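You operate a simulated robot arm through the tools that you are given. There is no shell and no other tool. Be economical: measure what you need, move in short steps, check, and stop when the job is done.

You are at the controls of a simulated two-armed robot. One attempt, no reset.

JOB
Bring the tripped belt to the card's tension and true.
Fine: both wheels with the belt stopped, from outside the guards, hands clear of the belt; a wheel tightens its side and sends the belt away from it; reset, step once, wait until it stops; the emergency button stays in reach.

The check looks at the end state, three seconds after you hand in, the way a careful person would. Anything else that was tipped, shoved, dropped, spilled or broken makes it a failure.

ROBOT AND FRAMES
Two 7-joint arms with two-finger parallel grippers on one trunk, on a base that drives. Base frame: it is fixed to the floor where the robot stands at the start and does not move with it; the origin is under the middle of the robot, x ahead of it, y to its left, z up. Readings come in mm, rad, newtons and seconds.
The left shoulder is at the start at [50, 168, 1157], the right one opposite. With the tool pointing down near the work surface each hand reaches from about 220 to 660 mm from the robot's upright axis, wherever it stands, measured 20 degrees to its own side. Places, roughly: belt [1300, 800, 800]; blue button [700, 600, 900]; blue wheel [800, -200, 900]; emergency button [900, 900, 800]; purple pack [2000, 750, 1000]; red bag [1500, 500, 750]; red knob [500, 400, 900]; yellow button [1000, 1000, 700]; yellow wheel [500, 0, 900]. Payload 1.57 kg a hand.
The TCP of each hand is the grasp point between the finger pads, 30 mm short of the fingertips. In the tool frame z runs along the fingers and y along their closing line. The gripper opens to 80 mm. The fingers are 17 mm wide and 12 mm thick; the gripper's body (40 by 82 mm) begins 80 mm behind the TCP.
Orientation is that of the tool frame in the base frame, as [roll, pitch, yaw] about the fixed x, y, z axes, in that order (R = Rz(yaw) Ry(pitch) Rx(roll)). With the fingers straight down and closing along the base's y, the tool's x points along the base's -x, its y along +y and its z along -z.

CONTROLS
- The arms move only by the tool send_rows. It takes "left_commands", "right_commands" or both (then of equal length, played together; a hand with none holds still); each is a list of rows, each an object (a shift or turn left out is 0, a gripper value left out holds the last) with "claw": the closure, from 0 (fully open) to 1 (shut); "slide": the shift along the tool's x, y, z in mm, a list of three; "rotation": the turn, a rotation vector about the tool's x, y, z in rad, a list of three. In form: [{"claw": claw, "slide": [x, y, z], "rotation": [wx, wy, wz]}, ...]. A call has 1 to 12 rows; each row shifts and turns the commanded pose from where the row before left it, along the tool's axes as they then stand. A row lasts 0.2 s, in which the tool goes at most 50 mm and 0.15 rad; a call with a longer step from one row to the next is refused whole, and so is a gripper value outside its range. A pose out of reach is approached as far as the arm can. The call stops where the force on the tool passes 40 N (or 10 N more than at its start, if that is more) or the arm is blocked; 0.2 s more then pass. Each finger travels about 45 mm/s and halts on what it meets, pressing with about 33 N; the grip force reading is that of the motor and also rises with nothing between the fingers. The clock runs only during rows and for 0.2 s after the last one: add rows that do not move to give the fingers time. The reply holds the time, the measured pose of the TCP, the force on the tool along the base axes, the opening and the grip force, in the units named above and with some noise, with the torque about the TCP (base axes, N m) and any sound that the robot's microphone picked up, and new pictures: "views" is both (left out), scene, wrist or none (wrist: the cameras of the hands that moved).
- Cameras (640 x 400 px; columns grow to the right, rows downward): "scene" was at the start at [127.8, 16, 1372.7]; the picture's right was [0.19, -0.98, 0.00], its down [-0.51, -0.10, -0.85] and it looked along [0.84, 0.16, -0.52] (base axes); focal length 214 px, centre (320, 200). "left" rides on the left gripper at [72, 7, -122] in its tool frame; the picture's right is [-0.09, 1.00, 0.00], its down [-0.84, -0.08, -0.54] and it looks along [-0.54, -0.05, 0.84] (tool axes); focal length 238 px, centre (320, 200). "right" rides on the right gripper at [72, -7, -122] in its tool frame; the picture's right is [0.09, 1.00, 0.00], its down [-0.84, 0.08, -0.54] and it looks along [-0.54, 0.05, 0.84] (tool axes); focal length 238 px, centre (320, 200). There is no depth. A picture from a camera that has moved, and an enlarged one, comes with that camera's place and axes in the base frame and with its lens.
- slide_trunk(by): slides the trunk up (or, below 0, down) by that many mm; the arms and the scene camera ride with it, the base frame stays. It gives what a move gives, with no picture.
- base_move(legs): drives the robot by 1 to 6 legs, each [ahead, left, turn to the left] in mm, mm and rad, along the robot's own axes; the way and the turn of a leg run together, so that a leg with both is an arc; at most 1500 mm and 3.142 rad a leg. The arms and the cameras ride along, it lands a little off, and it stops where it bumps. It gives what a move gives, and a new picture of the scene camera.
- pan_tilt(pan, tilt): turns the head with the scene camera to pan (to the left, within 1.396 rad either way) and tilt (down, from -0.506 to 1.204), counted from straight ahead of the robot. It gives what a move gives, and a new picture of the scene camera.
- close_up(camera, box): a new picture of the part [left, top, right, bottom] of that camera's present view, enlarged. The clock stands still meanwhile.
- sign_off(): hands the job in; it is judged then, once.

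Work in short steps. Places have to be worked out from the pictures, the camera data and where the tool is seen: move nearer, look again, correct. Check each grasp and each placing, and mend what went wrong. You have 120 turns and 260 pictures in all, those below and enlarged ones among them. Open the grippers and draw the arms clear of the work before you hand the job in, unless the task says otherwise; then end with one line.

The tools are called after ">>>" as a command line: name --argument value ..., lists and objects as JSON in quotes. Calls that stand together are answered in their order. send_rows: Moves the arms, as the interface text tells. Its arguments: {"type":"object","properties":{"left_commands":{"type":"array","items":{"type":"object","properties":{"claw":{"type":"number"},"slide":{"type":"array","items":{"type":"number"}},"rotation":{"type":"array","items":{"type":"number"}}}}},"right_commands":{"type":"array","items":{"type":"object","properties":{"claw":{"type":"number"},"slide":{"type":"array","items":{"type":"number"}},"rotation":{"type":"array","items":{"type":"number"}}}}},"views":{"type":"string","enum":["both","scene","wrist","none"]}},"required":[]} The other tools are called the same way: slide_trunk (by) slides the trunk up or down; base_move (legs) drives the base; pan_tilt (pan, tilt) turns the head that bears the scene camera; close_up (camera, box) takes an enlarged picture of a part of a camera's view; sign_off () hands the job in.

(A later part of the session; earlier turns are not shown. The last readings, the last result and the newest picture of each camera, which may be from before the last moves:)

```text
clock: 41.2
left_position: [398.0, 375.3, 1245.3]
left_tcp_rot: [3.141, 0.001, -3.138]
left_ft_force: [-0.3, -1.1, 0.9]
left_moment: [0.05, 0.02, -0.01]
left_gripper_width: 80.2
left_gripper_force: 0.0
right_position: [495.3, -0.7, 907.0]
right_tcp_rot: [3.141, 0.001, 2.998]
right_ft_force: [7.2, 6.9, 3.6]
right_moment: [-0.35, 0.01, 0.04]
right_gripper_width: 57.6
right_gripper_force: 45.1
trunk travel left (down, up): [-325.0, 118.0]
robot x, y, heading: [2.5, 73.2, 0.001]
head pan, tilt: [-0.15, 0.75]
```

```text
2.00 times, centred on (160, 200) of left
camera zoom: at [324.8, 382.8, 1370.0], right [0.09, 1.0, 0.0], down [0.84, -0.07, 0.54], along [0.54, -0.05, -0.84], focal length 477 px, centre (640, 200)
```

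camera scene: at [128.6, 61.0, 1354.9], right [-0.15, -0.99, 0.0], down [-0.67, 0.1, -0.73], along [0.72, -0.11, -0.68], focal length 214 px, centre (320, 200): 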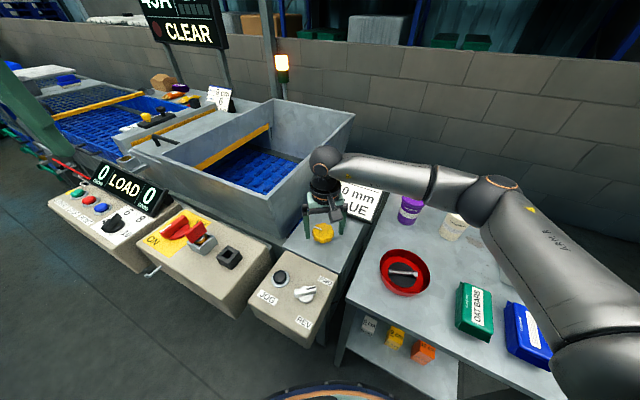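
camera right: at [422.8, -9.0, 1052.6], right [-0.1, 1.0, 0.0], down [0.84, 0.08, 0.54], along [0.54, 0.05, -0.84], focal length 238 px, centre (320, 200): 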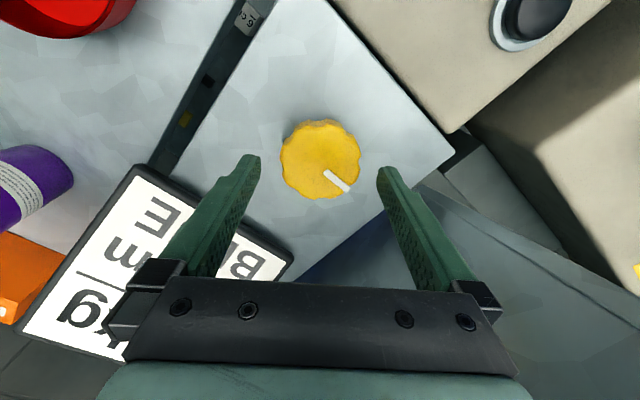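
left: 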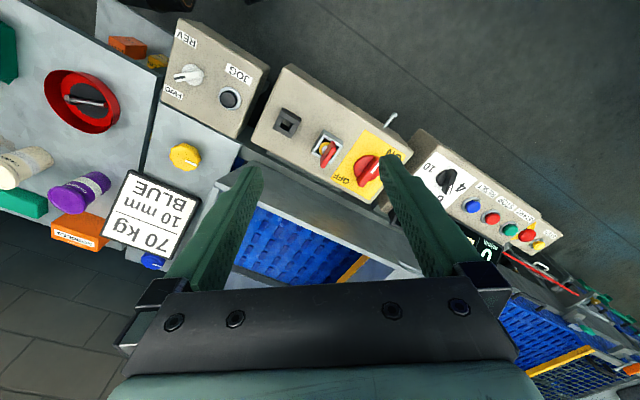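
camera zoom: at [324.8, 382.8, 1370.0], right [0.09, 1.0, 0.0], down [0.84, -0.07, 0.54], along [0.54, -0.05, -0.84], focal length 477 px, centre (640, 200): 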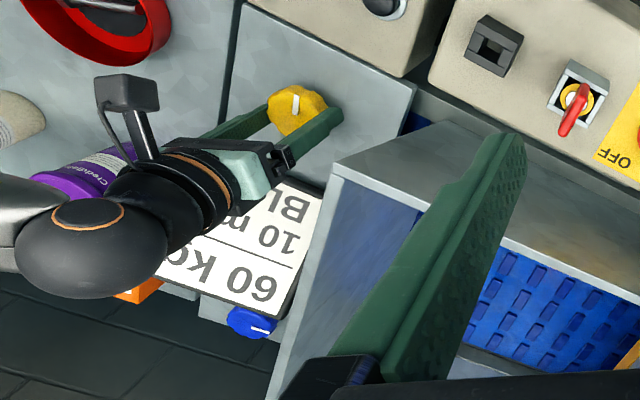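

60 kg at 1.65 rad: looks like ~5 kg per 45°. Turn 0.7 more to sit at about 135° (expect 55 kg).

>>> send_rows --right_commands '[{"rotation": [0, 0, -0.15]}, {"rotation": [0, 0, -0.15]}, {"rotation": [0, 0, -0.15]}, {"rotation": [0, 0, -0.15]}, {"rotation": [0, 0, -0.11]}, {}]' --views "none"

>>> close_up --camera "left" --box '[0, 100, 320, 300]'

```text
clock: 42.6
left_position: [397.4, 376.0, 1247.1]
left_tcp_rot: [-3.141, 0.001, -3.139]
left_ft_force: [-0.3, 0.4, -0.2]
left_moment: [-0.03, -0.01, -0.01]
left_gripper_width: 79.9
left_gripper_force: 0.2
right_position: [494.5, -1.0, 907.7]
right_tcp_rot: [-3.14, -0.001, -2.578]
right_ft_force: [6.9, 5.0, 6.7]
right_moment: [0.65, 0.01, 0.01]
right_gripper_width: 57.8
right_gripper_force: 45.2
trunk travel left (down, up): [-325.0, 118.0]
robot x, y, heading: [5.3, 72.3, -0.002]
head pan, tilt: [-0.15, 0.75]
```

```text
2.00 times, centred on (160, 200) of left
camera zoom: at [324.8, 382.8, 1370.0], right [0.09, 1.0, 0.0], down [0.84, -0.07, 0.54], along [0.54, -0.05, -0.84], focal length 477 px, centre (640, 200)
```

zoom: 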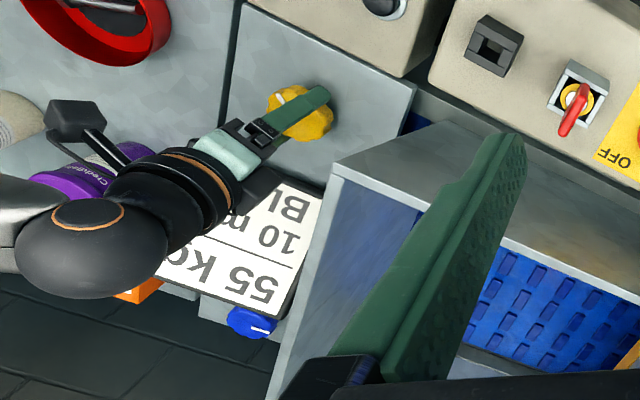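

Reads 55 kg. Release the yellow wheel, lift clear, and look down at the base clearance for approaching blue.

>>> send_rows --right_commands '[{"claw": 0}, {}, {}, {"slide": [0, 0, -40]}, {"slide": [0, 0, -40]}, {"slide": [0, 0, -45]}, {"slide": [0, 0, -45], "rotation": [0, 0, 0.15]}, {"rotation": [0, 0, 0.15]}, {"rotation": [0, 0, 0.15]}]' --views "none"

>>> pan_tilt --pan -0.15 --tilt 1.2

>>> close_up --camera "left" --box '[0, 0, 320, 300]'

```text
clock: 44.6
left_position: [396.4, 375.4, 1247.5]
left_tcp_rot: [-3.141, 0.001, -3.137]
left_ft_force: [-1.0, 0.2, -0.3]
left_moment: [0.0, 0.01, 0.01]
left_gripper_width: 79.9
left_gripper_force: 0.0
right_position: [493.4, -2.5, 1076.5]
right_tcp_rot: [3.14, -0.002, -3.033]
right_ft_force: [-0.1, -0.6, 0.2]
right_moment: [-0.02, 0.04, -0.02]
right_gripper_width: 80.2
right_gripper_force: 0.1
trunk travel left (down, up): [-325.0, 118.0]
robot x, y, heading: [9.2, 73.8, 0.003]
head pan, tilt: [-0.15, 0.75]
```

```text
clock: 45.5
left_position: [395.5, 374.8, 1247.2]
left_tcp_rot: [3.141, 0.002, -3.138]
left_ft_force: [0.0, 0.1, -0.1]
left_moment: [-0.02, -0.02, 0.02]
left_gripper_width: 79.9
left_gripper_force: 0.1
right_position: [493.9, -2.3, 1076.8]
right_tcp_rot: [3.141, -0.001, -3.029]
right_ft_force: [0.2, -0.1, -0.7]
right_moment: [0.01, 0.0, -0.02]
right_gripper_width: 80.1
right_gripper_force: 0.0
trunk travel left (down, up): [-325.0, 118.0]
robot x, y, heading: [7.6, 73.0, 0.009]
head pan, tilt: [-0.15, 1.201]
camera scene: at [101.9, 64.9, 1323.2], right [-0.15, -0.99, 0.0], down [-0.92, 0.14, -0.36], along [0.36, -0.05, -0.93], focal length 214 px, centre (320, 200)
```

scene: 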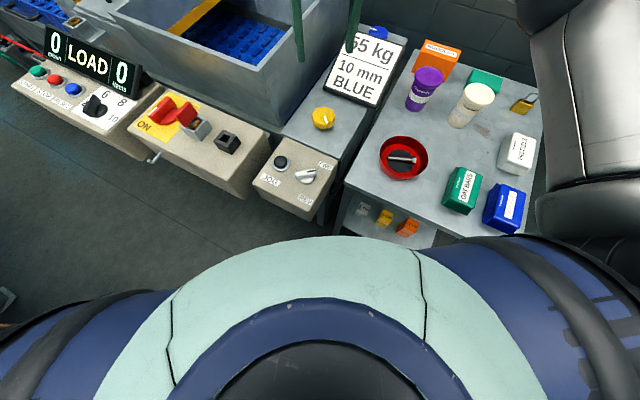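

```text
1.33 times, centred on (160, 150) of left
camera zoom: at [324.5, 382.3, 1370.2], right [0.09, 1.0, 0.0], down [0.84, -0.07, 0.54], along [0.54, -0.05, -0.84], focal length 318 px, centre (533, 267)
```

zoom: 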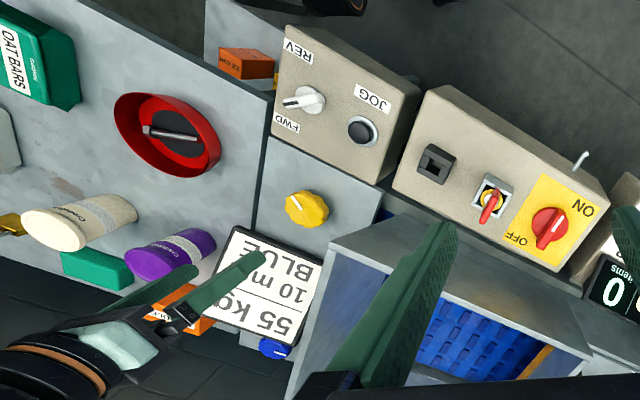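

I'll check the robot's base footprint in the left hand's full view.

>>> close_up --camera "left" --box '[40, 0, 360, 120]'

>>> close_up --camera "right" --box '[0, 0, 640, 400]'

```text
2.00 times, centred on (200, 60) of left
camera zoom: at [324.5, 382.3, 1370.2], right [0.09, 1.0, 0.0], down [0.84, -0.07, 0.54], along [0.54, -0.05, -0.84], focal length 477 px, centre (560, 480)
```

zoom: 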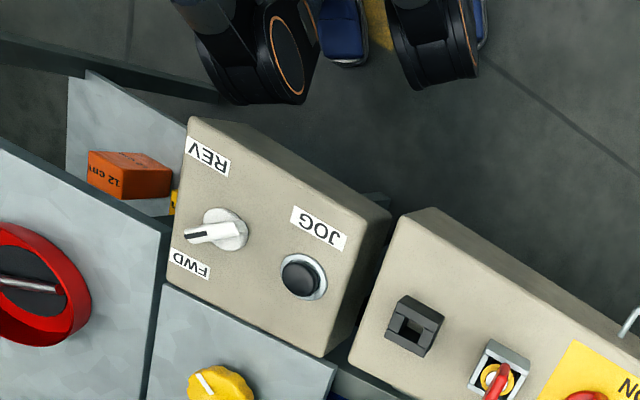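

```text
1.00 times, centred on (320, 200) of right (not enlarged: the box is as wide or as high as the picture)
camera zoom: at [423.9, -17.6, 1198.5], right [-0.2, 0.98, 0.0], down [0.82, 0.17, 0.54], along [0.53, 0.11, -0.84], focal length 238 px, centre (320, 200)
```

zoom: 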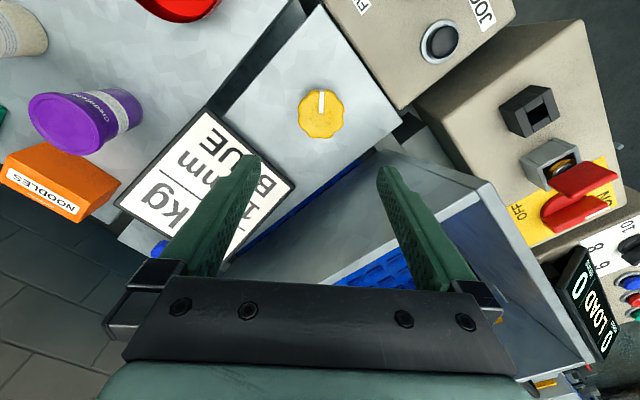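

The base has room if I turn left and sidle toward the table. Lift the right hand first, then turn 0.6 left and sidestep ~105 mm right.

>>> send_rows --right_commands '[{"slide": [10, 0, -45]}, {"slide": [20, 0, -45]}, {"slide": [20, 0, -45]}, {"slide": [20, 0, -40]}]' --views "none"

>>> base_move --legs '[[0, 0, 0.6]]'

>>> pan_tilt --pan -0.8 --tilt 0.75

```text
clock: 46.5
left_position: [396.3, 376.4, 1247.5]
left_tcp_rot: [3.141, 0.004, -3.138]
left_ft_force: [0.5, 0.5, -0.6]
left_moment: [-0.03, 0.01, -0.02]
left_gripper_width: 79.8
left_gripper_force: 0.0
right_position: [422.9, -10.7, 1251.4]
right_tcp_rot: [3.141, 0.001, -3.028]
right_ft_force: [-1.0, 0.3, 0.2]
right_moment: [-0.01, -0.01, 0.02]
right_gripper_width: 80.2
right_gripper_force: 0.0
trunk travel left (down, up): [-325.0, 118.0]
robot x, y, heading: [5.6, 74.2, 0.003]
head pan, tilt: [-0.15, 1.201]
```

```text
clock: 48.5
left_position: [161.5, 541.9, 1248.3]
left_tcp_rot: [-3.141, 0.001, -2.541]
left_ft_force: [0.3, 0.7, -0.7]
left_moment: [0.01, -0.03, 0.04]
left_gripper_width: 79.8
left_gripper_force: 0.2
right_position: [399.3, 239.1, 1251.5]
right_tcp_rot: [3.14, 0.0, -2.434]
right_ft_force: [0.6, 0.2, 0.7]
right_moment: [-0.02, -0.02, 0.0]
right_gripper_width: 79.9
right_gripper_force: 0.2
trunk travel left (down, up): [-325.0, 118.0]
robot x, y, heading: [7.7, 78.3, 0.603]
head pan, tilt: [-0.15, 1.201]
camera scene: at [89.9, 120.0, 1323.2], right [0.43, -0.9, 0.0], down [-0.84, -0.4, -0.36], along [0.33, 0.16, -0.93], focal length 214 px, centre (320, 200)
```

scene: 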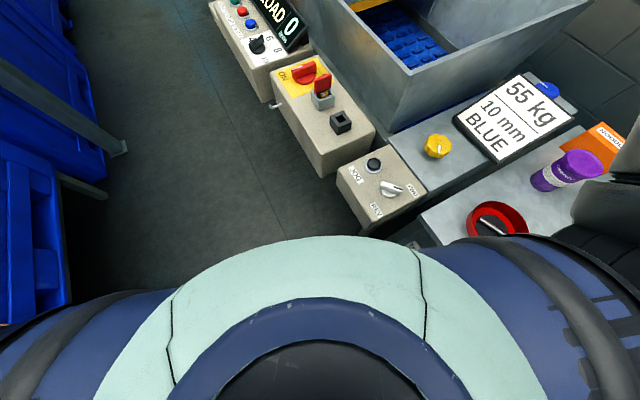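

```text
clock: 49.5
left_position: [160.4, 541.9, 1247.3]
left_tcp_rot: [3.141, 0.002, -2.541]
left_ft_force: [-1.1, 0.3, 0.4]
left_moment: [-0.01, -0.04, -0.01]
left_gripper_width: 79.8
left_gripper_force: 0.1
right_position: [399.4, 238.7, 1250.9]
right_tcp_rot: [3.141, 0.0, -2.433]
right_ft_force: [0.6, 0.0, 0.2]
right_moment: [0.0, 0.0, 0.0]
right_gripper_width: 80.0
right_gripper_force: 0.1
trunk travel left (down, up): [-325.0, 118.0]
robot x, y, heading: [7.8, 70.6, 0.596]
head pan, tilt: [-0.799, 0.75]
camera scene: at [120.8, 79.1, 1354.9], right [-0.2, -0.98, 0.0], down [-0.67, 0.14, -0.73], along [0.72, -0.14, -0.68], focal length 214 px, centre (320, 200)
```

scene: 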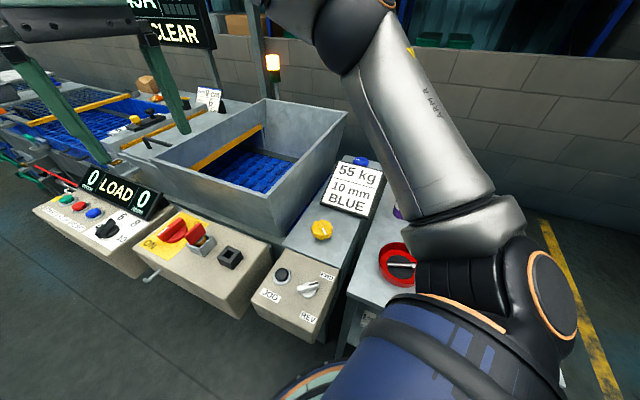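

Clear view. Sidestep right ~100 mm toward the table.

>>> base_move --legs '[[-10, -100, 0]]'

```text
clock: 51.0
left_position: [197.0, 468.4, 1246.9]
left_tcp_rot: [-3.141, 0.002, -2.54]
left_ft_force: [0.3, 0.0, -0.7]
left_moment: [-0.01, -0.01, -0.02]
left_gripper_width: 79.7
left_gripper_force: 0.1
right_position: [437.6, 165.9, 1252.4]
right_tcp_rot: [3.14, 0.0, -2.432]
right_ft_force: [-0.2, 0.8, -0.1]
right_moment: [-0.02, 0.01, 0.01]
right_gripper_width: 80.1
right_gripper_force: 0.0
trunk travel left (down, up): [-325.0, 118.0]
robot x, y, heading: [41.8, -0.4, 0.604]
head pan, tilt: [-0.799, 0.75]
stopped in leg 1: the robot was blocked; the commanded pose is now the measured one
camera scene: at [158.8, 7.0, 1355.0], right [-0.2, -0.98, 0.0], down [-0.67, 0.13, -0.73], along [0.72, -0.14, -0.68], focal length 214 px, centre (320, 200)
```

scene: 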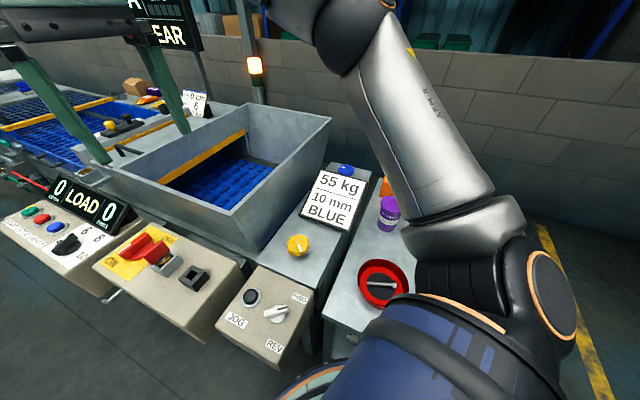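

It touched something and stopped; table items look unmoved. I'll back off 15 mm and check the table.

>>> base_move --legs '[[0, 15, 0]]'

>>> pan_tilt --pan -1.2 --tilt 0.9

```text
clock: 51.8
left_position: [190.4, 481.4, 1247.2]
left_tcp_rot: [-3.141, -0.001, -2.54]
left_ft_force: [0.0, -0.1, -0.4]
left_moment: [0.01, -0.03, -0.01]
left_gripper_width: 79.7
left_gripper_force: 0.1
right_position: [429.4, 179.9, 1251.7]
right_tcp_rot: [3.141, -0.001, -2.432]
right_ft_force: [-0.4, -0.9, -0.2]
right_moment: [-0.04, 0.0, 0.0]
right_gripper_width: 79.8
right_gripper_force: 0.1
trunk travel left (down, up): [-325.0, 118.0]
robot x, y, heading: [35.2, 15.6, 0.602]
head pan, tilt: [-0.799, 0.75]
camera scene: at [150.6, 19.1, 1355.0], right [-0.2, -0.98, 0.0], down [-0.67, 0.13, -0.73], along [0.72, -0.14, -0.68], focal length 214 px, centre (320, 200)
```

scene: 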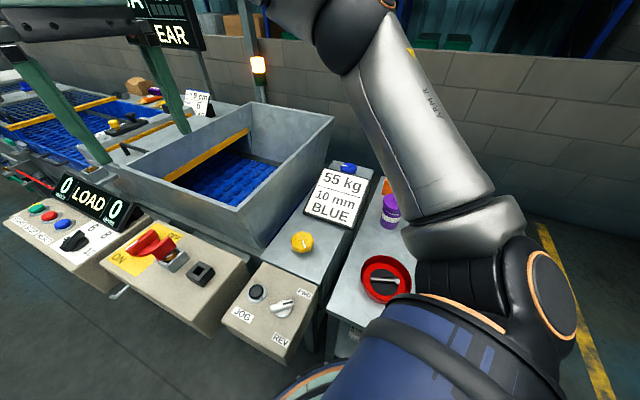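

```text
clock: 52.7
left_position: [190.4, 480.9, 1248.0]
left_tcp_rot: [-3.141, 0.0, -2.542]
left_ft_force: [0.2, -0.1, 0.1]
left_moment: [0.0, 0.04, 0.04]
left_gripper_width: 80.3
left_gripper_force: 0.0
right_position: [430.6, 179.0, 1251.6]
right_tcp_rot: [-3.141, 0.001, -2.433]
right_ft_force: [-0.2, -0.2, -0.1]
right_moment: [-0.05, -0.02, 0.01]
right_gripper_width: 80.0
right_gripper_force: 0.0
trunk travel left (down, up): [-325.0, 118.0]
robot x, y, heading: [36.3, 13.2, 0.599]
head pan, tilt: [-1.201, 0.901]
camera scene: at [132.1, -7.7, 1343.0], right [-0.56, -0.83, 0.0], down [-0.65, 0.44, -0.62], along [0.51, -0.35, -0.78], focal length 214 px, centre (320, 200)
```

scene: 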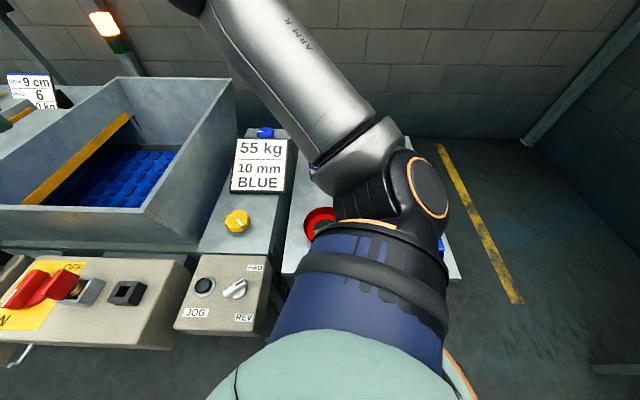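

Blue wheel at about [800,-224,885]. Move the right hand high across toward it in stages.

>>> send_rows --right_commands '[{"slide": [-1.6, -45.5, 0]}, {"slide": [-1.6, -45.5, 0]}, {"slide": [-1.6, -45.5, 0]}, {"slide": [-1.6, -45.5, 10]}, {"slide": [-1.6, -45.5, 10]}, {"slide": [-1.6, -45.5, 10]}, {"slide": [-1.6, -45.5, 10]}, {"slide": [-1.6, -45.5, 10]}]'

```text
clock: 54.5
left_position: [190.7, 480.5, 1247.4]
left_tcp_rot: [3.139, 0.001, -2.54]
left_ft_force: [0.2, -0.6, 0.3]
left_moment: [0.03, 0.04, -0.02]
left_gripper_width: 80.1
left_gripper_force: 0.0
right_position: [646.9, -76.8, 1187.7]
right_tcp_rot: [-3.141, 0.002, -2.433]
right_ft_force: [0.0, 0.1, -0.1]
right_moment: [0.01, -0.01, -0.03]
right_gripper_width: 80.1
right_gripper_force: 0.0
right hand out of reach, approached as far as the arm can: row 8
trunk travel left (down, up): [-325.0, 118.0]
robot x, y, heading: [38.8, 14.6, 0.601]
head pan, tilt: [-1.201, 0.901]
camera scene: at [132.3, -8.4, 1343.0], right [-0.56, -0.83, 0.0], down [-0.65, 0.44, -0.62], along [0.51, -0.35, -0.78], focal length 214 px, centre (320, 200)
camera right: at [597.8, -129.3, 1308.7], right [-0.72, 0.7, 0.0], down [0.58, 0.6, 0.54], along [0.38, 0.39, -0.84], focal length 238 px, centre (320, 200)
```

scene: 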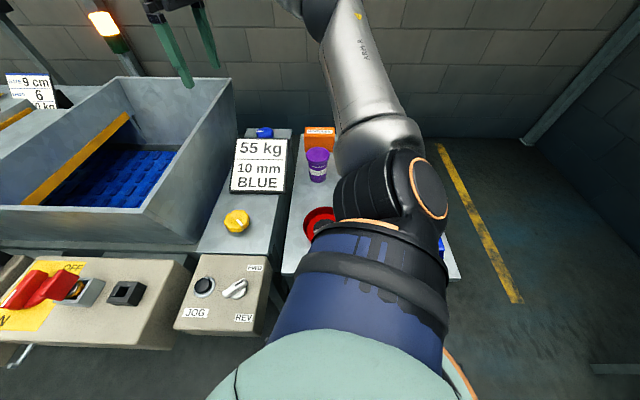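
right: 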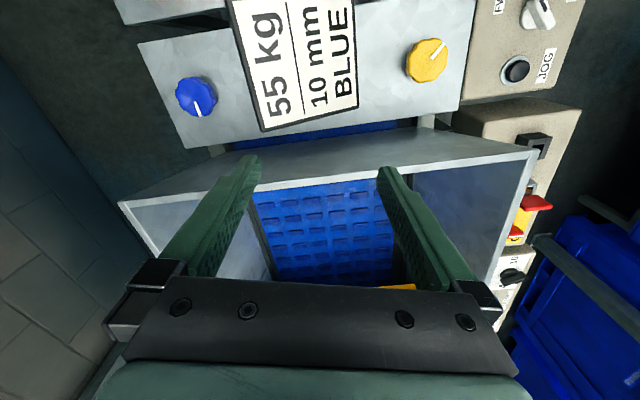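

Blue triangulates to [797,-223,885]; tool-down can't reach, so I'll tilt ~25°. First yaw the hand clockwise 1.3 rad, then tilt outward.

>>> send_rows --right_commands '[{"rotation": [0, 0, 0.146]}, {"rotation": [0, 0, 0.146]}, {"rotation": [0, 0, 0.146]}, {"rotation": [0, 0, 0.146]}, {"rotation": [0, 0, 0.146]}, {"rotation": [0, 0, 0.146]}, {"rotation": [0, 0, 0.146]}, {"rotation": [0, 0, 0.146]}, {"rotation": [0, 0, 0.146]}, {"rotation": [0, -0.146, 0]}, {"rotation": [0, -0.146, 0]}, {"rotation": [0, -0.146, 0]}]'

```text
clock: 57.1
left_position: [189.2, 482.3, 1248.1]
left_tcp_rot: [-3.14, -0.001, -2.54]
left_ft_force: [0.1, -0.2, -1.1]
left_moment: [-0.01, -0.02, 0.0]
left_gripper_width: 80.3
left_gripper_force: 0.0
right_position: [646.6, -75.7, 1187.7]
right_tcp_rot: [3.141, 0.438, 2.536]
right_ft_force: [-0.8, 0.2, 0.0]
right_moment: [-0.01, 0.02, -0.01]
right_gripper_width: 80.1
right_gripper_force: 0.2
trunk travel left (down, up): [-325.0, 118.0]
robot x, y, heading: [39.7, 12.7, 0.605]
head pan, tilt: [-1.201, 0.901]
camera scene: at [131.9, -7.6, 1343.0], right [-0.56, -0.83, 0.0], down [-0.65, 0.44, -0.62], along [0.51, -0.35, -0.78], focal length 214 px, centre (320, 200)
camera right: at [547.2, -15.8, 1267.5], right [0.5, 0.87, -0.04], down [0.48, -0.24, 0.85], along [0.72, -0.44, -0.53], focal length 238 px, centre (320, 200)
```

scene: 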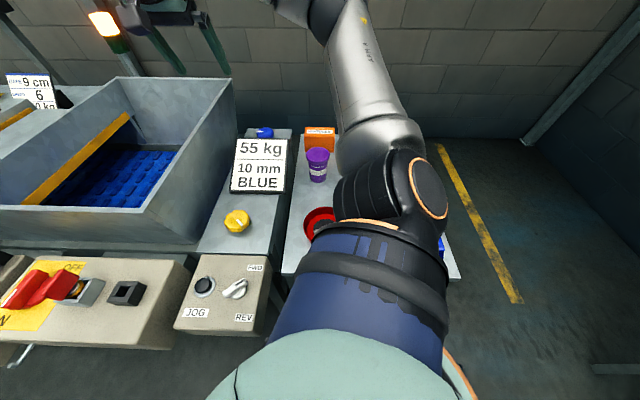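
right: 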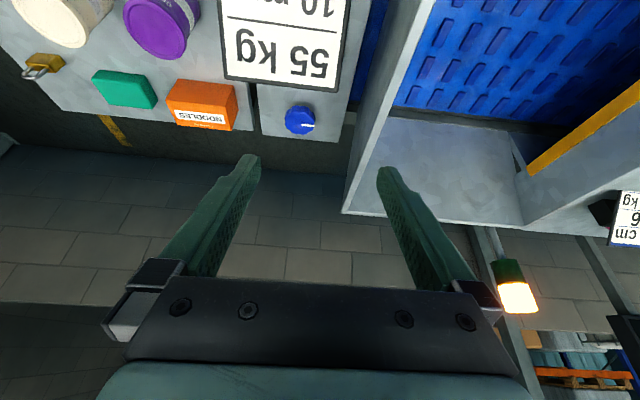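

Tilted nicely, blue wheel in view. Move along to a hover above the blue wheel (z≈1040).

>>> send_rows --right_commands '[{"slide": [-20.9, -5.9, 36.8]}, {"slide": [-20.9, -5.9, 36.8]}, {"slide": [-20.9, -5.9, 36.8]}, {"slide": [-20.9, -5.9, 36.8]}, {"slide": [-20.9, -5.9, 36.8]}, {"slide": [-20.9, -5.9, 36.8]}]'

```text
clock: 58.5
left_position: [190.4, 479.3, 1247.6]
left_tcp_rot: [3.14, 0.002, -2.54]
left_ft_force: [-0.9, 0.4, 0.6]
left_moment: [0.05, 0.02, -0.02]
left_gripper_width: 79.9
left_gripper_force: 0.1
right_position: [796.2, -222.2, 1040.0]
right_tcp_rot: [3.141, 0.437, 2.539]
right_ft_force: [0.8, 0.3, 0.7]
right_moment: [0.05, -0.01, 0.0]
right_gripper_width: 79.9
right_gripper_force: 0.2
trunk travel left (down, up): [-325.0, 118.0]
robot x, y, heading: [35.2, 13.4, 0.6]
head pan, tilt: [-1.201, 0.901]
camera scene: at [132.5, -7.9, 1343.0], right [-0.56, -0.83, 0.0], down [-0.65, 0.44, -0.62], along [0.51, -0.35, -0.78], focal length 214 px, centre (320, 200)
camera right: at [698.1, -162.6, 1119.6], right [0.5, 0.87, -0.04], down [0.48, -0.24, 0.85], along [0.72, -0.44, -0.53], focal length 238 px, centre (320, 200)
```

scene: 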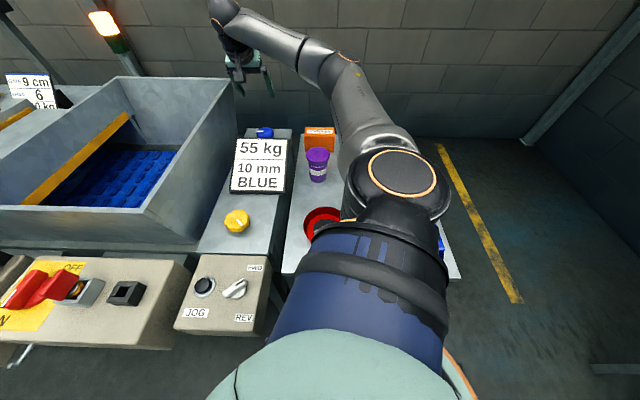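
right: 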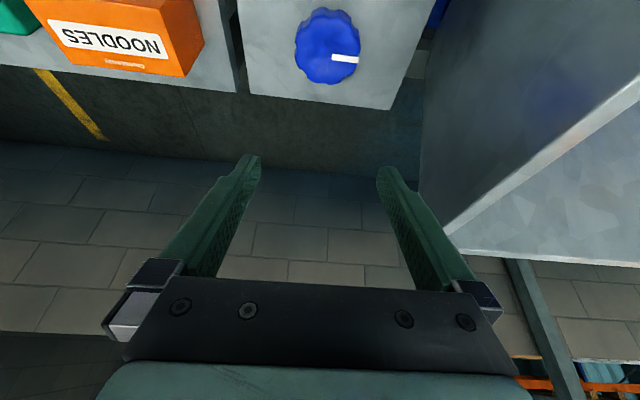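

Hovering aligned. Lower 100 mm vertically with a ~3 mm pull toward me, and check.

>>> send_rows --right_commands '[{"slide": [11.4, 0, 22.3]}, {"slide": [11.4, 0, 22.3]}, {"slide": [11.4, 0, 22.3]}, {"slide": [11.4, 0, 22.3]}, {}]'

>>> close_up --camera "scene" --box '[208, 80, 336, 160]'

```text
clock: 59.7
left_position: [188.6, 482.5, 1247.1]
left_tcp_rot: [3.14, 0.003, -2.54]
left_ft_force: [-0.3, -0.4, -0.4]
left_moment: [-0.01, 0.03, -0.01]
left_gripper_width: 80.1
left_gripper_force: 0.2
right_position: [793.3, -222.4, 940.8]
right_tcp_rot: [3.139, 0.437, 2.536]
right_ft_force: [0.1, 0.3, -0.3]
right_moment: [0.01, 0.0, -0.02]
right_gripper_width: 80.1
right_gripper_force: 0.0
trunk travel left (down, up): [-325.0, 118.0]
robot x, y, heading: [38.2, 15.8, 0.6]
head pan, tilt: [-1.201, 0.901]
camera scene: at [132.0, -7.7, 1343.0], right [-0.56, -0.83, 0.0], down [-0.65, 0.44, -0.62], along [0.51, -0.35, -0.78], focal length 214 px, centre (320, 200)
camera right: at [694.1, -161.1, 1020.7], right [0.5, 0.87, -0.04], down [0.48, -0.24, 0.85], along [0.72, -0.44, -0.53], focal length 238 px, centre (320, 200)
```

scene: 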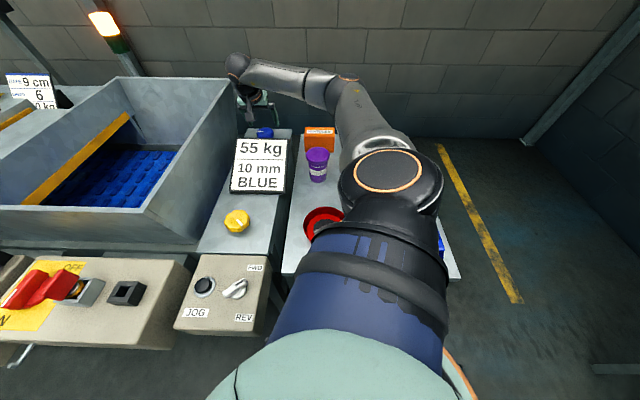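
right: 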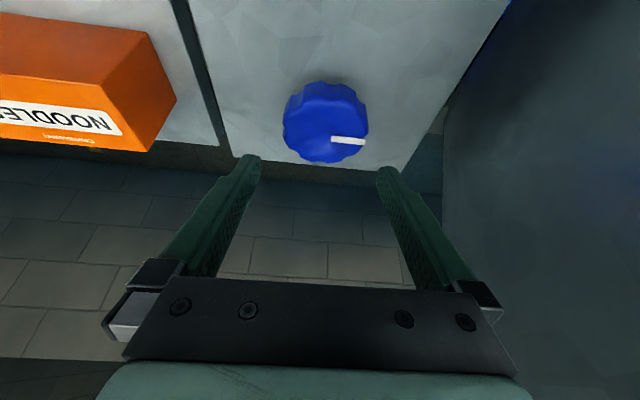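

```text
5.00 times, centred on (272, 120) of scene
camera zoom: at [132.0, -7.7, 1343.0], right [-0.56, -0.83, 0.0], down [-0.65, 0.44, -0.62], along [0.51, -0.35, -0.78], focal length 1072 px, centre (560, 600)
```

zoom: 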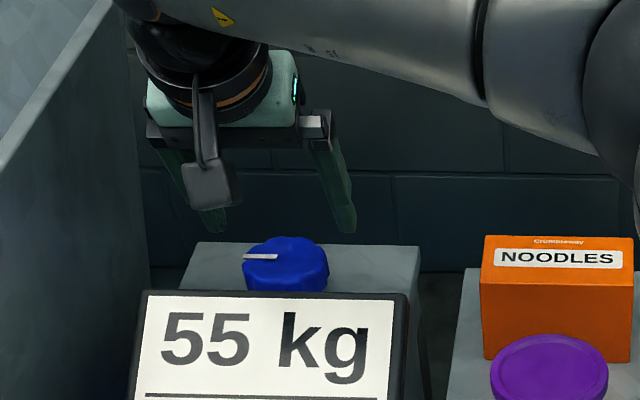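

Adjust: pull back ~17 mm, and lower 31 mm so the pads straddle the blue wheel.

>>> send_rows --right_commands '[{"slide": [7.9, 0.7, -3.7]}, {"slide": [8, 0.7, -3.7]}, {"slide": [6.5, 0.6, 14]}, {"slide": [4.4, 0, 9.4]}, {}]'

>>> close_up --camera "scene" --box '[208, 80, 336, 160]'

```text
clock: 60.9
left_position: [190.6, 481.2, 1247.1]
left_tcp_rot: [3.141, 0.0, -2.539]
left_ft_force: [-0.1, 0.1, 0.7]
left_moment: [-0.05, -0.01, 0.02]
left_gripper_width: 80.0
left_gripper_force: 0.0
right_position: [780.5, -210.5, 914.2]
right_tcp_rot: [-3.141, 0.437, 2.536]
right_ft_force: [-0.5, -0.4, 1.3]
right_moment: [0.02, 0.03, 0.06]
right_gripper_width: 80.0
right_gripper_force: 0.2
trunk travel left (down, up): [-325.0, 118.0]
robot x, y, heading: [39.2, 12.2, 0.602]
head pan, tilt: [-1.201, 0.901]
camera scene: at [132.1, -7.7, 1343.0], right [-0.56, -0.83, 0.0], down [-0.65, 0.44, -0.62], along [0.51, -0.35, -0.78], focal length 214 px, centre (320, 200)
camera right: at [681.2, -149.8, 994.7], right [0.5, 0.87, -0.04], down [0.48, -0.24, 0.85], along [0.72, -0.44, -0.53], focal length 238 px, centre (320, 200)
```

scene: 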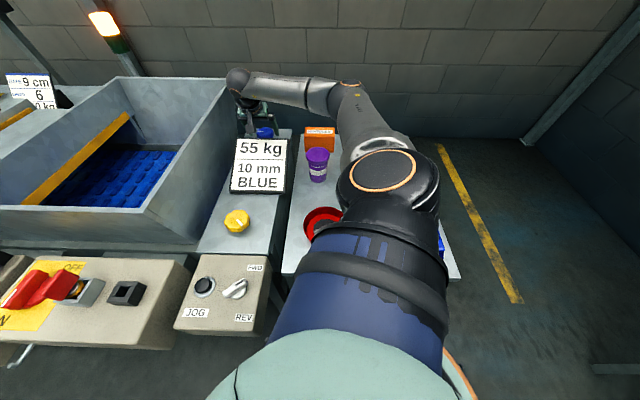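
right: 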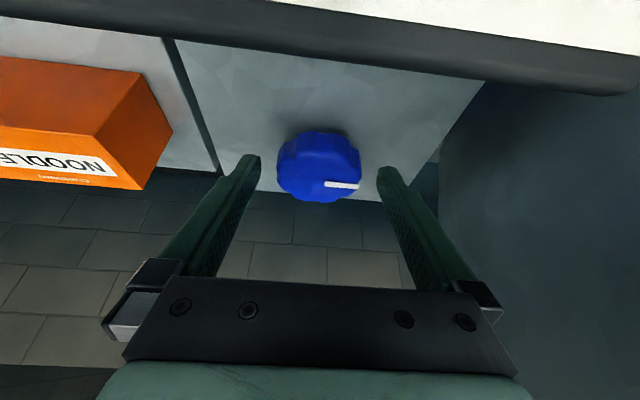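

```text
5.00 times, centred on (272, 120) of scene
camera zoom: at [132.1, -7.7, 1343.0], right [-0.56, -0.83, 0.0], down [-0.65, 0.44, -0.62], along [0.51, -0.35, -0.78], focal length 1072 px, centre (560, 600)
```

zoom: 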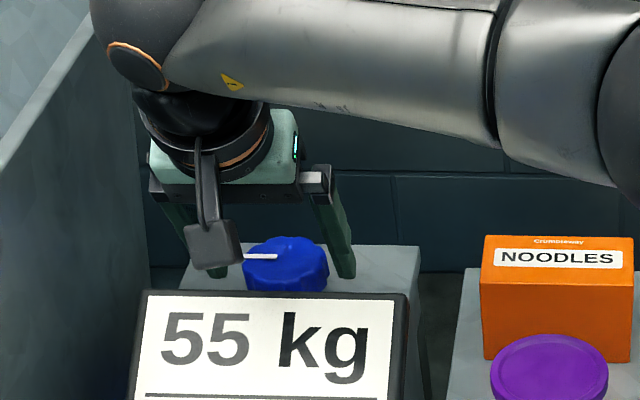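

Well aligned, camera body still clear above the card. Lower 8 mm more and close.

>>> send_rows --right_commands '[{"slide": [3.4, 0, 7.2]}, {}, {"claw": 0.15}, {"claw": 0.3}, {"claw": 0.4}, {"claw": 0.4}]'

>>> close_up --camera "scene" --box '[208, 80, 336, 160]'

```text
clock: 62.3
left_position: [190.3, 481.9, 1248.1]
left_tcp_rot: [3.14, 0.003, -2.538]
left_ft_force: [-0.8, -0.1, -0.1]
left_moment: [0.02, 0.0, 0.01]
left_gripper_width: 80.1
left_gripper_force: 0.0
right_position: [779.8, -209.5, 906.3]
right_tcp_rot: [3.141, 0.439, 2.536]
right_ft_force: [-1.8, -0.7, -1.3]
right_moment: [0.04, -0.15, -0.02]
right_gripper_width: 58.1
right_gripper_force: 33.7
trunk travel left (down, up): [-325.0, 118.0]
robot x, y, heading: [39.7, 10.7, 0.598]
head pan, tilt: [-1.201, 0.901]
camera scene: at [132.0, -8.0, 1343.0], right [-0.56, -0.83, 0.0], down [-0.65, 0.44, -0.62], along [0.51, -0.35, -0.78], focal length 214 px, centre (320, 200)
camera right: at [681.0, -150.3, 986.8], right [0.5, 0.87, -0.04], down [0.48, -0.24, 0.85], along [0.72, -0.44, -0.53], focal length 238 px, centre (320, 200)
```

scene: 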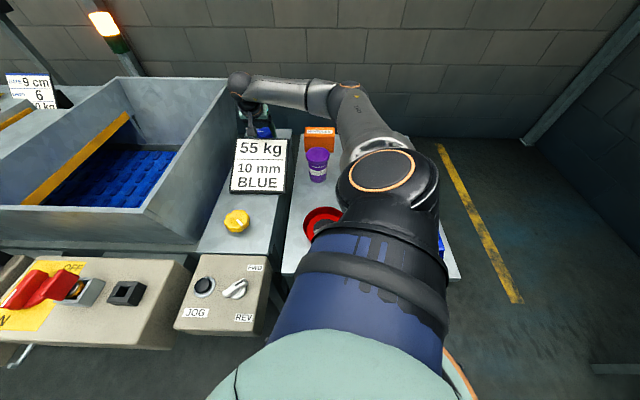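
right: 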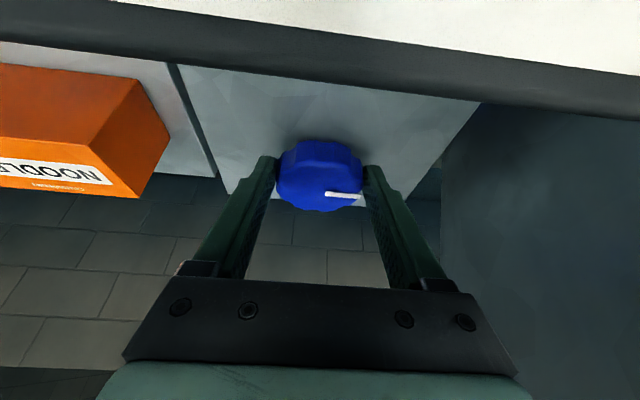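

```text
5.00 times, centred on (272, 120) of scene
camera zoom: at [132.0, -8.0, 1343.0], right [-0.56, -0.83, 0.0], down [-0.65, 0.44, -0.62], along [0.51, -0.35, -0.78], focal length 1072 px, centre (560, 600)
```

zoom: 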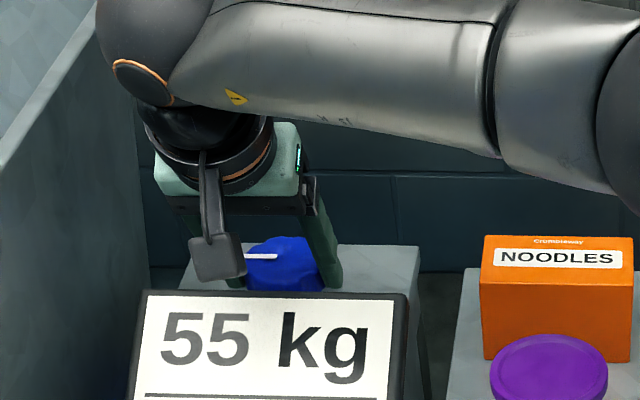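

Solid, symmetric grip (58 mm). Turn counter-clockwise about the vertical in small steps: first 0.39 rad.

>>> send_rows --right_commands '[{"rotation": [-0.0555, 0, -0.1187], "slide": [0, -1.2, 0]}, {"rotation": [-0.0555, 0, -0.1187], "slide": [0, -1.2, 0]}, {"rotation": [-0.0555, 0, -0.1187], "slide": [0, -1.2, 0]}, {}]'

>>> close_up --camera "scene" --box '[208, 80, 336, 160]'

```text
clock: 63.3
left_position: [188.4, 480.1, 1248.6]
left_tcp_rot: [3.138, 0.0, -2.54]
left_ft_force: [0.3, 0.9, -0.1]
left_moment: [0.01, -0.01, 0.0]
left_gripper_width: 79.9
left_gripper_force: 0.0
right_position: [777.2, -216.2, 905.8]
right_tcp_rot: [-3.14, 0.436, 2.929]
right_ft_force: [-10.1, -12.1, -0.1]
right_moment: [1.1, -0.04, -0.21]
right_gripper_width: 57.6
right_gripper_force: 44.6
trunk travel left (down, up): [-325.0, 118.0]
robot x, y, heading: [35.5, 11.4, 0.602]
head pan, tilt: [-1.201, 0.901]
camera scene: at [131.1, -9.4, 1343.1], right [-0.56, -0.83, 0.0], down [-0.65, 0.44, -0.62], along [0.51, -0.35, -0.78], focal length 214 px, centre (320, 200)
camera right: at [663.0, -198.3, 986.9], right [0.13, 0.99, -0.04], down [0.53, -0.04, 0.85], along [0.84, -0.13, -0.53], focal length 238 px, centre (320, 200)
```

scene: 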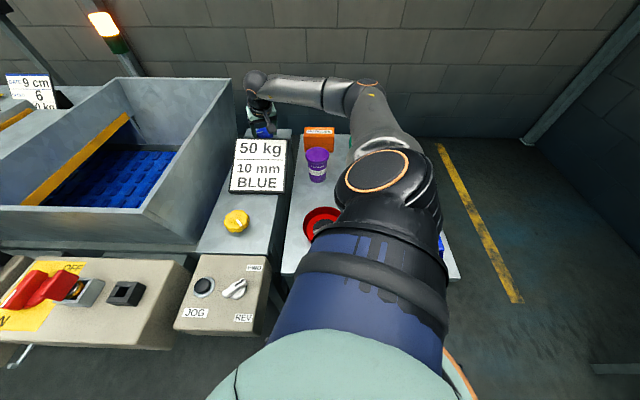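
right: 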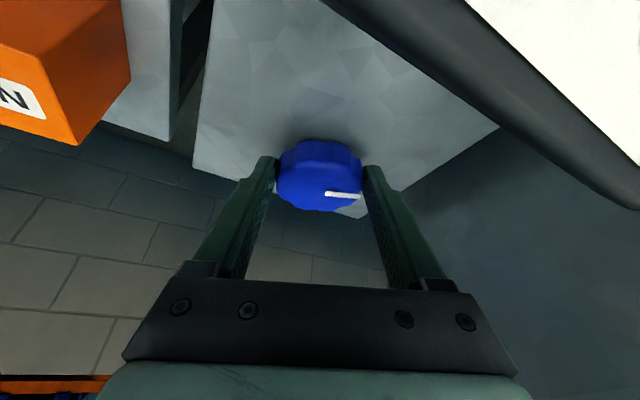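

```text
5.00 times, centred on (272, 120) of scene
camera zoom: at [131.1, -9.4, 1343.1], right [-0.56, -0.83, 0.0], down [-0.65, 0.44, -0.62], along [0.51, -0.35, -0.78], focal length 1072 px, centre (560, 600)
```

zoom: 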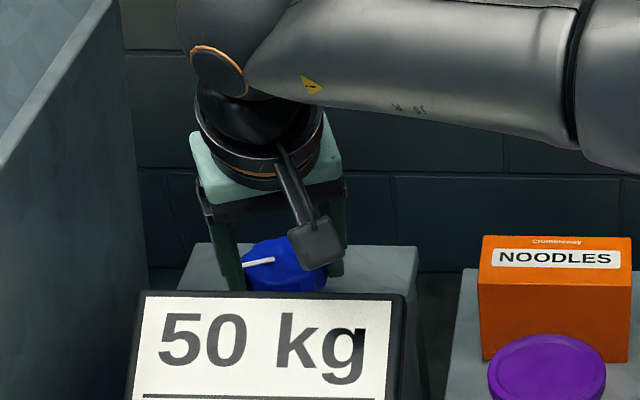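

50 kg shown already. Turn the remaining 0.39 to sit centred on the 45° step, then check.

>>> send_rows --right_commands '[{"rotation": [-0.0555, 0, -0.1187], "slide": [0, -1.8, 0]}, {"rotation": [-0.0555, 0, -0.1187], "slide": [0, -1.5, 0]}, {"rotation": [-0.0555, 0, -0.1187], "slide": [0, -1.2, 0]}, {}]'

>>> close_up --camera "scene" --box '[208, 80, 336, 160]'

```text
clock: 64.3
left_position: [190.5, 479.2, 1248.7]
left_tcp_rot: [3.14, 0.004, -2.542]
left_ft_force: [0.0, 0.4, 0.8]
left_moment: [0.01, 0.0, 0.02]
left_gripper_width: 80.0
left_gripper_force: 0.0
right_position: [777.7, -222.5, 907.8]
right_tcp_rot: [-3.139, 0.434, -2.963]
right_ft_force: [-7.5, -21.9, 0.3]
right_moment: [0.19, 0.1, -0.28]
right_gripper_width: 57.7
right_gripper_force: 44.7
trunk travel left (down, up): [-325.0, 118.0]
robot x, y, heading: [38.3, 12.4, 0.604]
head pan, tilt: [-1.201, 0.901]
camera scene: at [131.2, -10.2, 1343.1], right [-0.56, -0.83, 0.0], down [-0.65, 0.44, -0.62], along [0.51, -0.35, -0.78], focal length 214 px, centre (320, 200)
camera right: at [664.8, -249.7, 987.1], right [-0.26, 0.97, -0.04], down [0.51, 0.17, 0.84], along [0.82, 0.2, -0.53], focal length 238 px, centre (320, 200)
```

scene: 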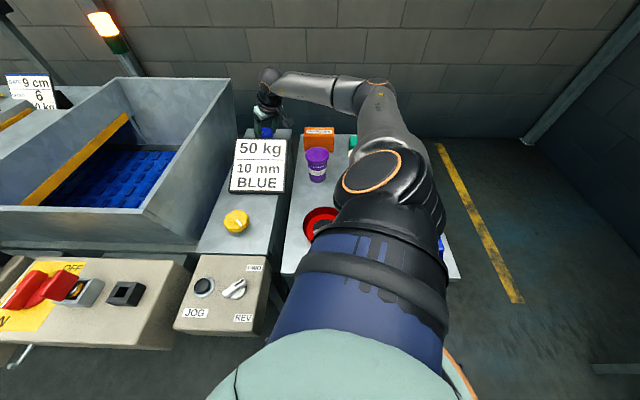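
right: 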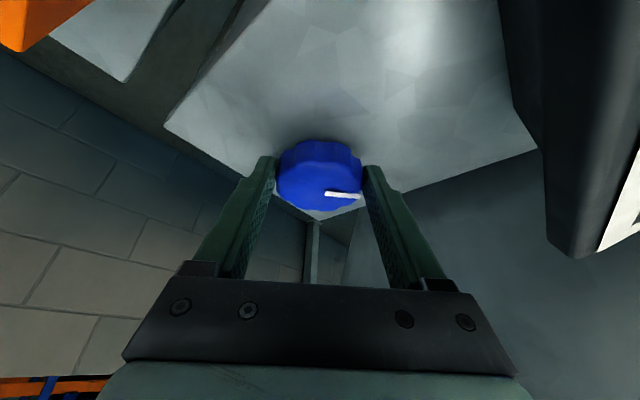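

```text
5.00 times, centred on (272, 120) of scene
camera zoom: at [131.2, -10.2, 1343.1], right [-0.56, -0.83, 0.0], down [-0.65, 0.44, -0.62], along [0.51, -0.35, -0.78], focal length 1072 px, centre (560, 600)
```

zoom: 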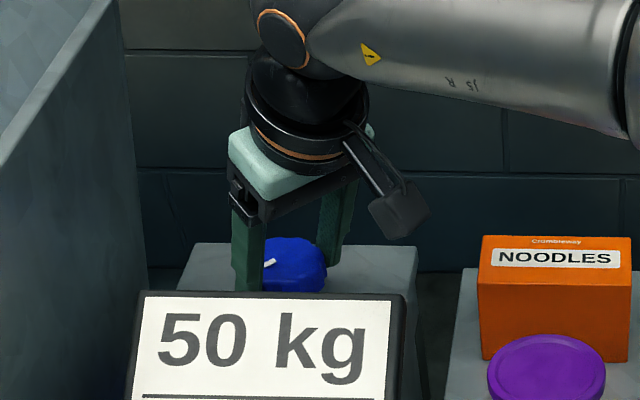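

50 kg held with blue 45° slackened. Release, rise, and draw the hand back over the deck.

>>> send_rows --right_commands '[{"claw": 0}, {}, {}, {"slide": [-17, 0, -36]}, {"slide": [-17, 0, -36]}, {"slide": [-17, 0, -36]}, {"slide": [14, 5.3, -39.7]}, {"slide": [14, 5.3, -39.7]}, {"slide": [14, 5.3, -39.7]}, {"slide": [14, 5.3, -39.7]}, {"slide": [14, 5.3, -39.7]}]' --views "scene"

```text
clock: 66.7
left_position: [189.3, 481.5, 1247.5]
left_tcp_rot: [3.14, 0.0, -2.54]
left_ft_force: [-0.3, -1.7, 0.0]
left_moment: [-0.01, -0.01, -0.01]
left_gripper_width: 80.0
left_gripper_force: 0.1
right_position: [629.3, -217.5, 1175.1]
right_tcp_rot: [-3.139, 0.437, -2.962]
right_ft_force: [0.4, 0.0, 0.0]
right_moment: [-0.01, -0.02, -0.02]
right_gripper_width: 79.9
right_gripper_force: 0.1
trunk travel left (down, up): [-325.0, 118.0]
robot x, y, heading: [35.9, 15.4, 0.6]
head pan, tilt: [-1.201, 0.901]
camera scene: at [131.8, -7.6, 1343.0], right [-0.56, -0.83, 0.0], down [-0.65, 0.44, -0.62], along [0.51, -0.35, -0.78], focal length 214 px, centre (320, 200)
```

scene: 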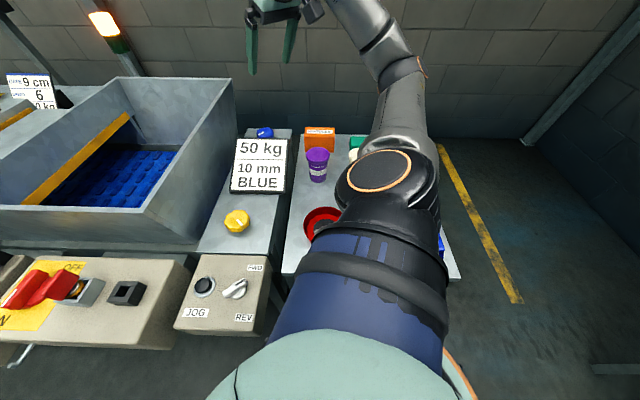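

Readout stable at 50 kg. Bring the right hand back toward home and upright.

>>> send_rows --right_commands '[{"slide": [10.5, 38.6, -14.1]}, {"slide": [10.5, 38.6, -14.1]}, {"slide": [10.5, 38.6, -14.1]}, {"slide": [10.5, 38.6, -14.1]}, {"slide": [10.5, 38.6, -14.1]}, {"slide": [10.5, 38.6, -14.1]}, {"slide": [10.5, 38.6, -14.1]}, {"slide": [10.5, 38.6, -14.1]}, {"slide": [10.5, 38.6, -14.1]}, {"rotation": [0, 0.146, 0]}, {"rotation": [0, 0.146, 0]}, {"rotation": [0, 0.146, 0]}]' --views "none"

>>> base_move --legs '[[0, 150, 0], [0, 0, -0.6], [0, 480, 0]]'

>>> pan_tilt --pan -0.15 --tilt 0.6

```text
clock: 69.3
left_position: [189.9, 481.0, 1247.6]
left_tcp_rot: [3.139, 0.0, -2.539]
left_ft_force: [0.5, 0.0, 0.0]
left_moment: [-0.02, -0.04, 0.0]
left_gripper_width: 80.0
left_gripper_force: 0.0
right_position: [428.9, 99.4, 1250.5]
right_tcp_rot: [3.141, -0.002, -2.96]
right_ft_force: [0.1, -0.4, 0.5]
right_moment: [-0.01, -0.01, 0.0]
right_gripper_width: 80.1
right_gripper_force: 0.0
trunk travel left (down, up): [-325.0, 118.0]
robot x, y, heading: [40.1, 12.0, 0.599]
head pan, tilt: [-1.201, 0.901]
```

```text
clock: 77.2
left_position: [340.9, 917.4, 1247.8]
left_tcp_rot: [3.14, 0.0, -3.133]
left_ft_force: [-0.1, -0.6, -0.6]
left_moment: [0.0, 0.0, -0.05]
left_gripper_width: 80.0
left_gripper_force: 0.1
right_position: [323.3, 465.8, 1249.7]
right_tcp_rot: [-3.141, 0.001, 2.727]
right_ft_force: [-0.3, 0.5, 0.0]
right_moment: [0.0, -0.04, 0.0]
right_gripper_width: 80.2
right_gripper_force: 0.0
trunk travel left (down, up): [-325.0, 118.0]
robot x, y, heading: [-48.4, 615.5, 0.007]
head pan, tilt: [-1.201, 0.901]
camera scene: at [18.6, 543.7, 1343.0], right [-0.93, -0.37, 0.0], down [-0.29, 0.73, -0.62], along [0.23, -0.58, -0.78], focal length 214 px, centre (320, 200)
```

scene: 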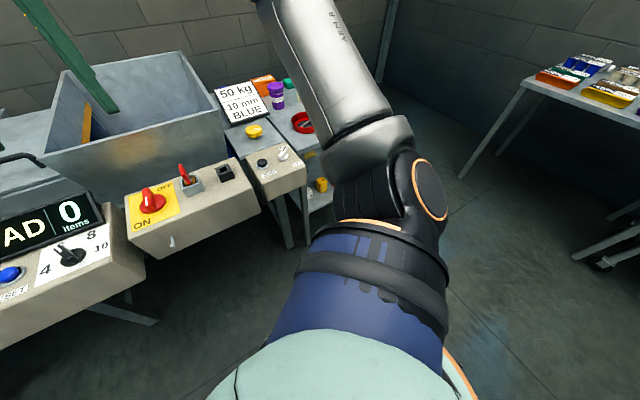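

```text
clock: 78.5
left_position: [339.4, 916.5, 1247.7]
left_tcp_rot: [3.139, -0.002, -3.133]
left_ft_force: [0.7, 0.1, 0.0]
left_moment: [0.01, -0.02, -0.03]
left_gripper_width: 80.1
left_gripper_force: 0.2
right_position: [323.8, 466.7, 1250.1]
right_tcp_rot: [3.14, 0.001, 2.729]
right_ft_force: [-0.4, -0.1, -0.5]
right_moment: [-0.02, -0.01, 0.01]
right_gripper_width: 79.9
right_gripper_force: 0.3
trunk travel left (down, up): [-325.0, 118.0]
robot x, y, heading: [-48.0, 613.9, 0.005]
head pan, tilt: [-0.15, 0.6]
camera scene: at [78.3, 601.1, 1367.8], right [-0.14, -0.99, 0.0], down [-0.56, 0.08, -0.82], along [0.82, -0.12, -0.57], focal length 214 px, centre (320, 200)
```

scene: 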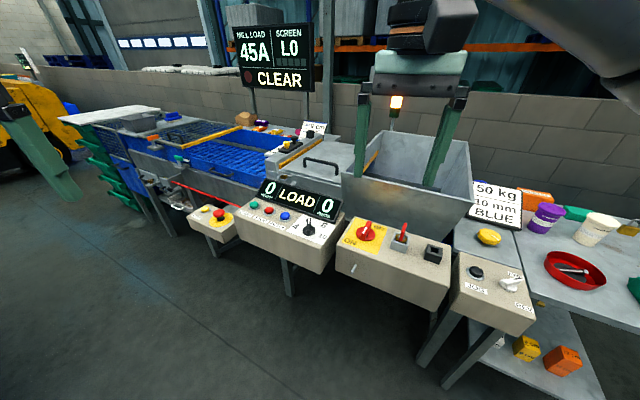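

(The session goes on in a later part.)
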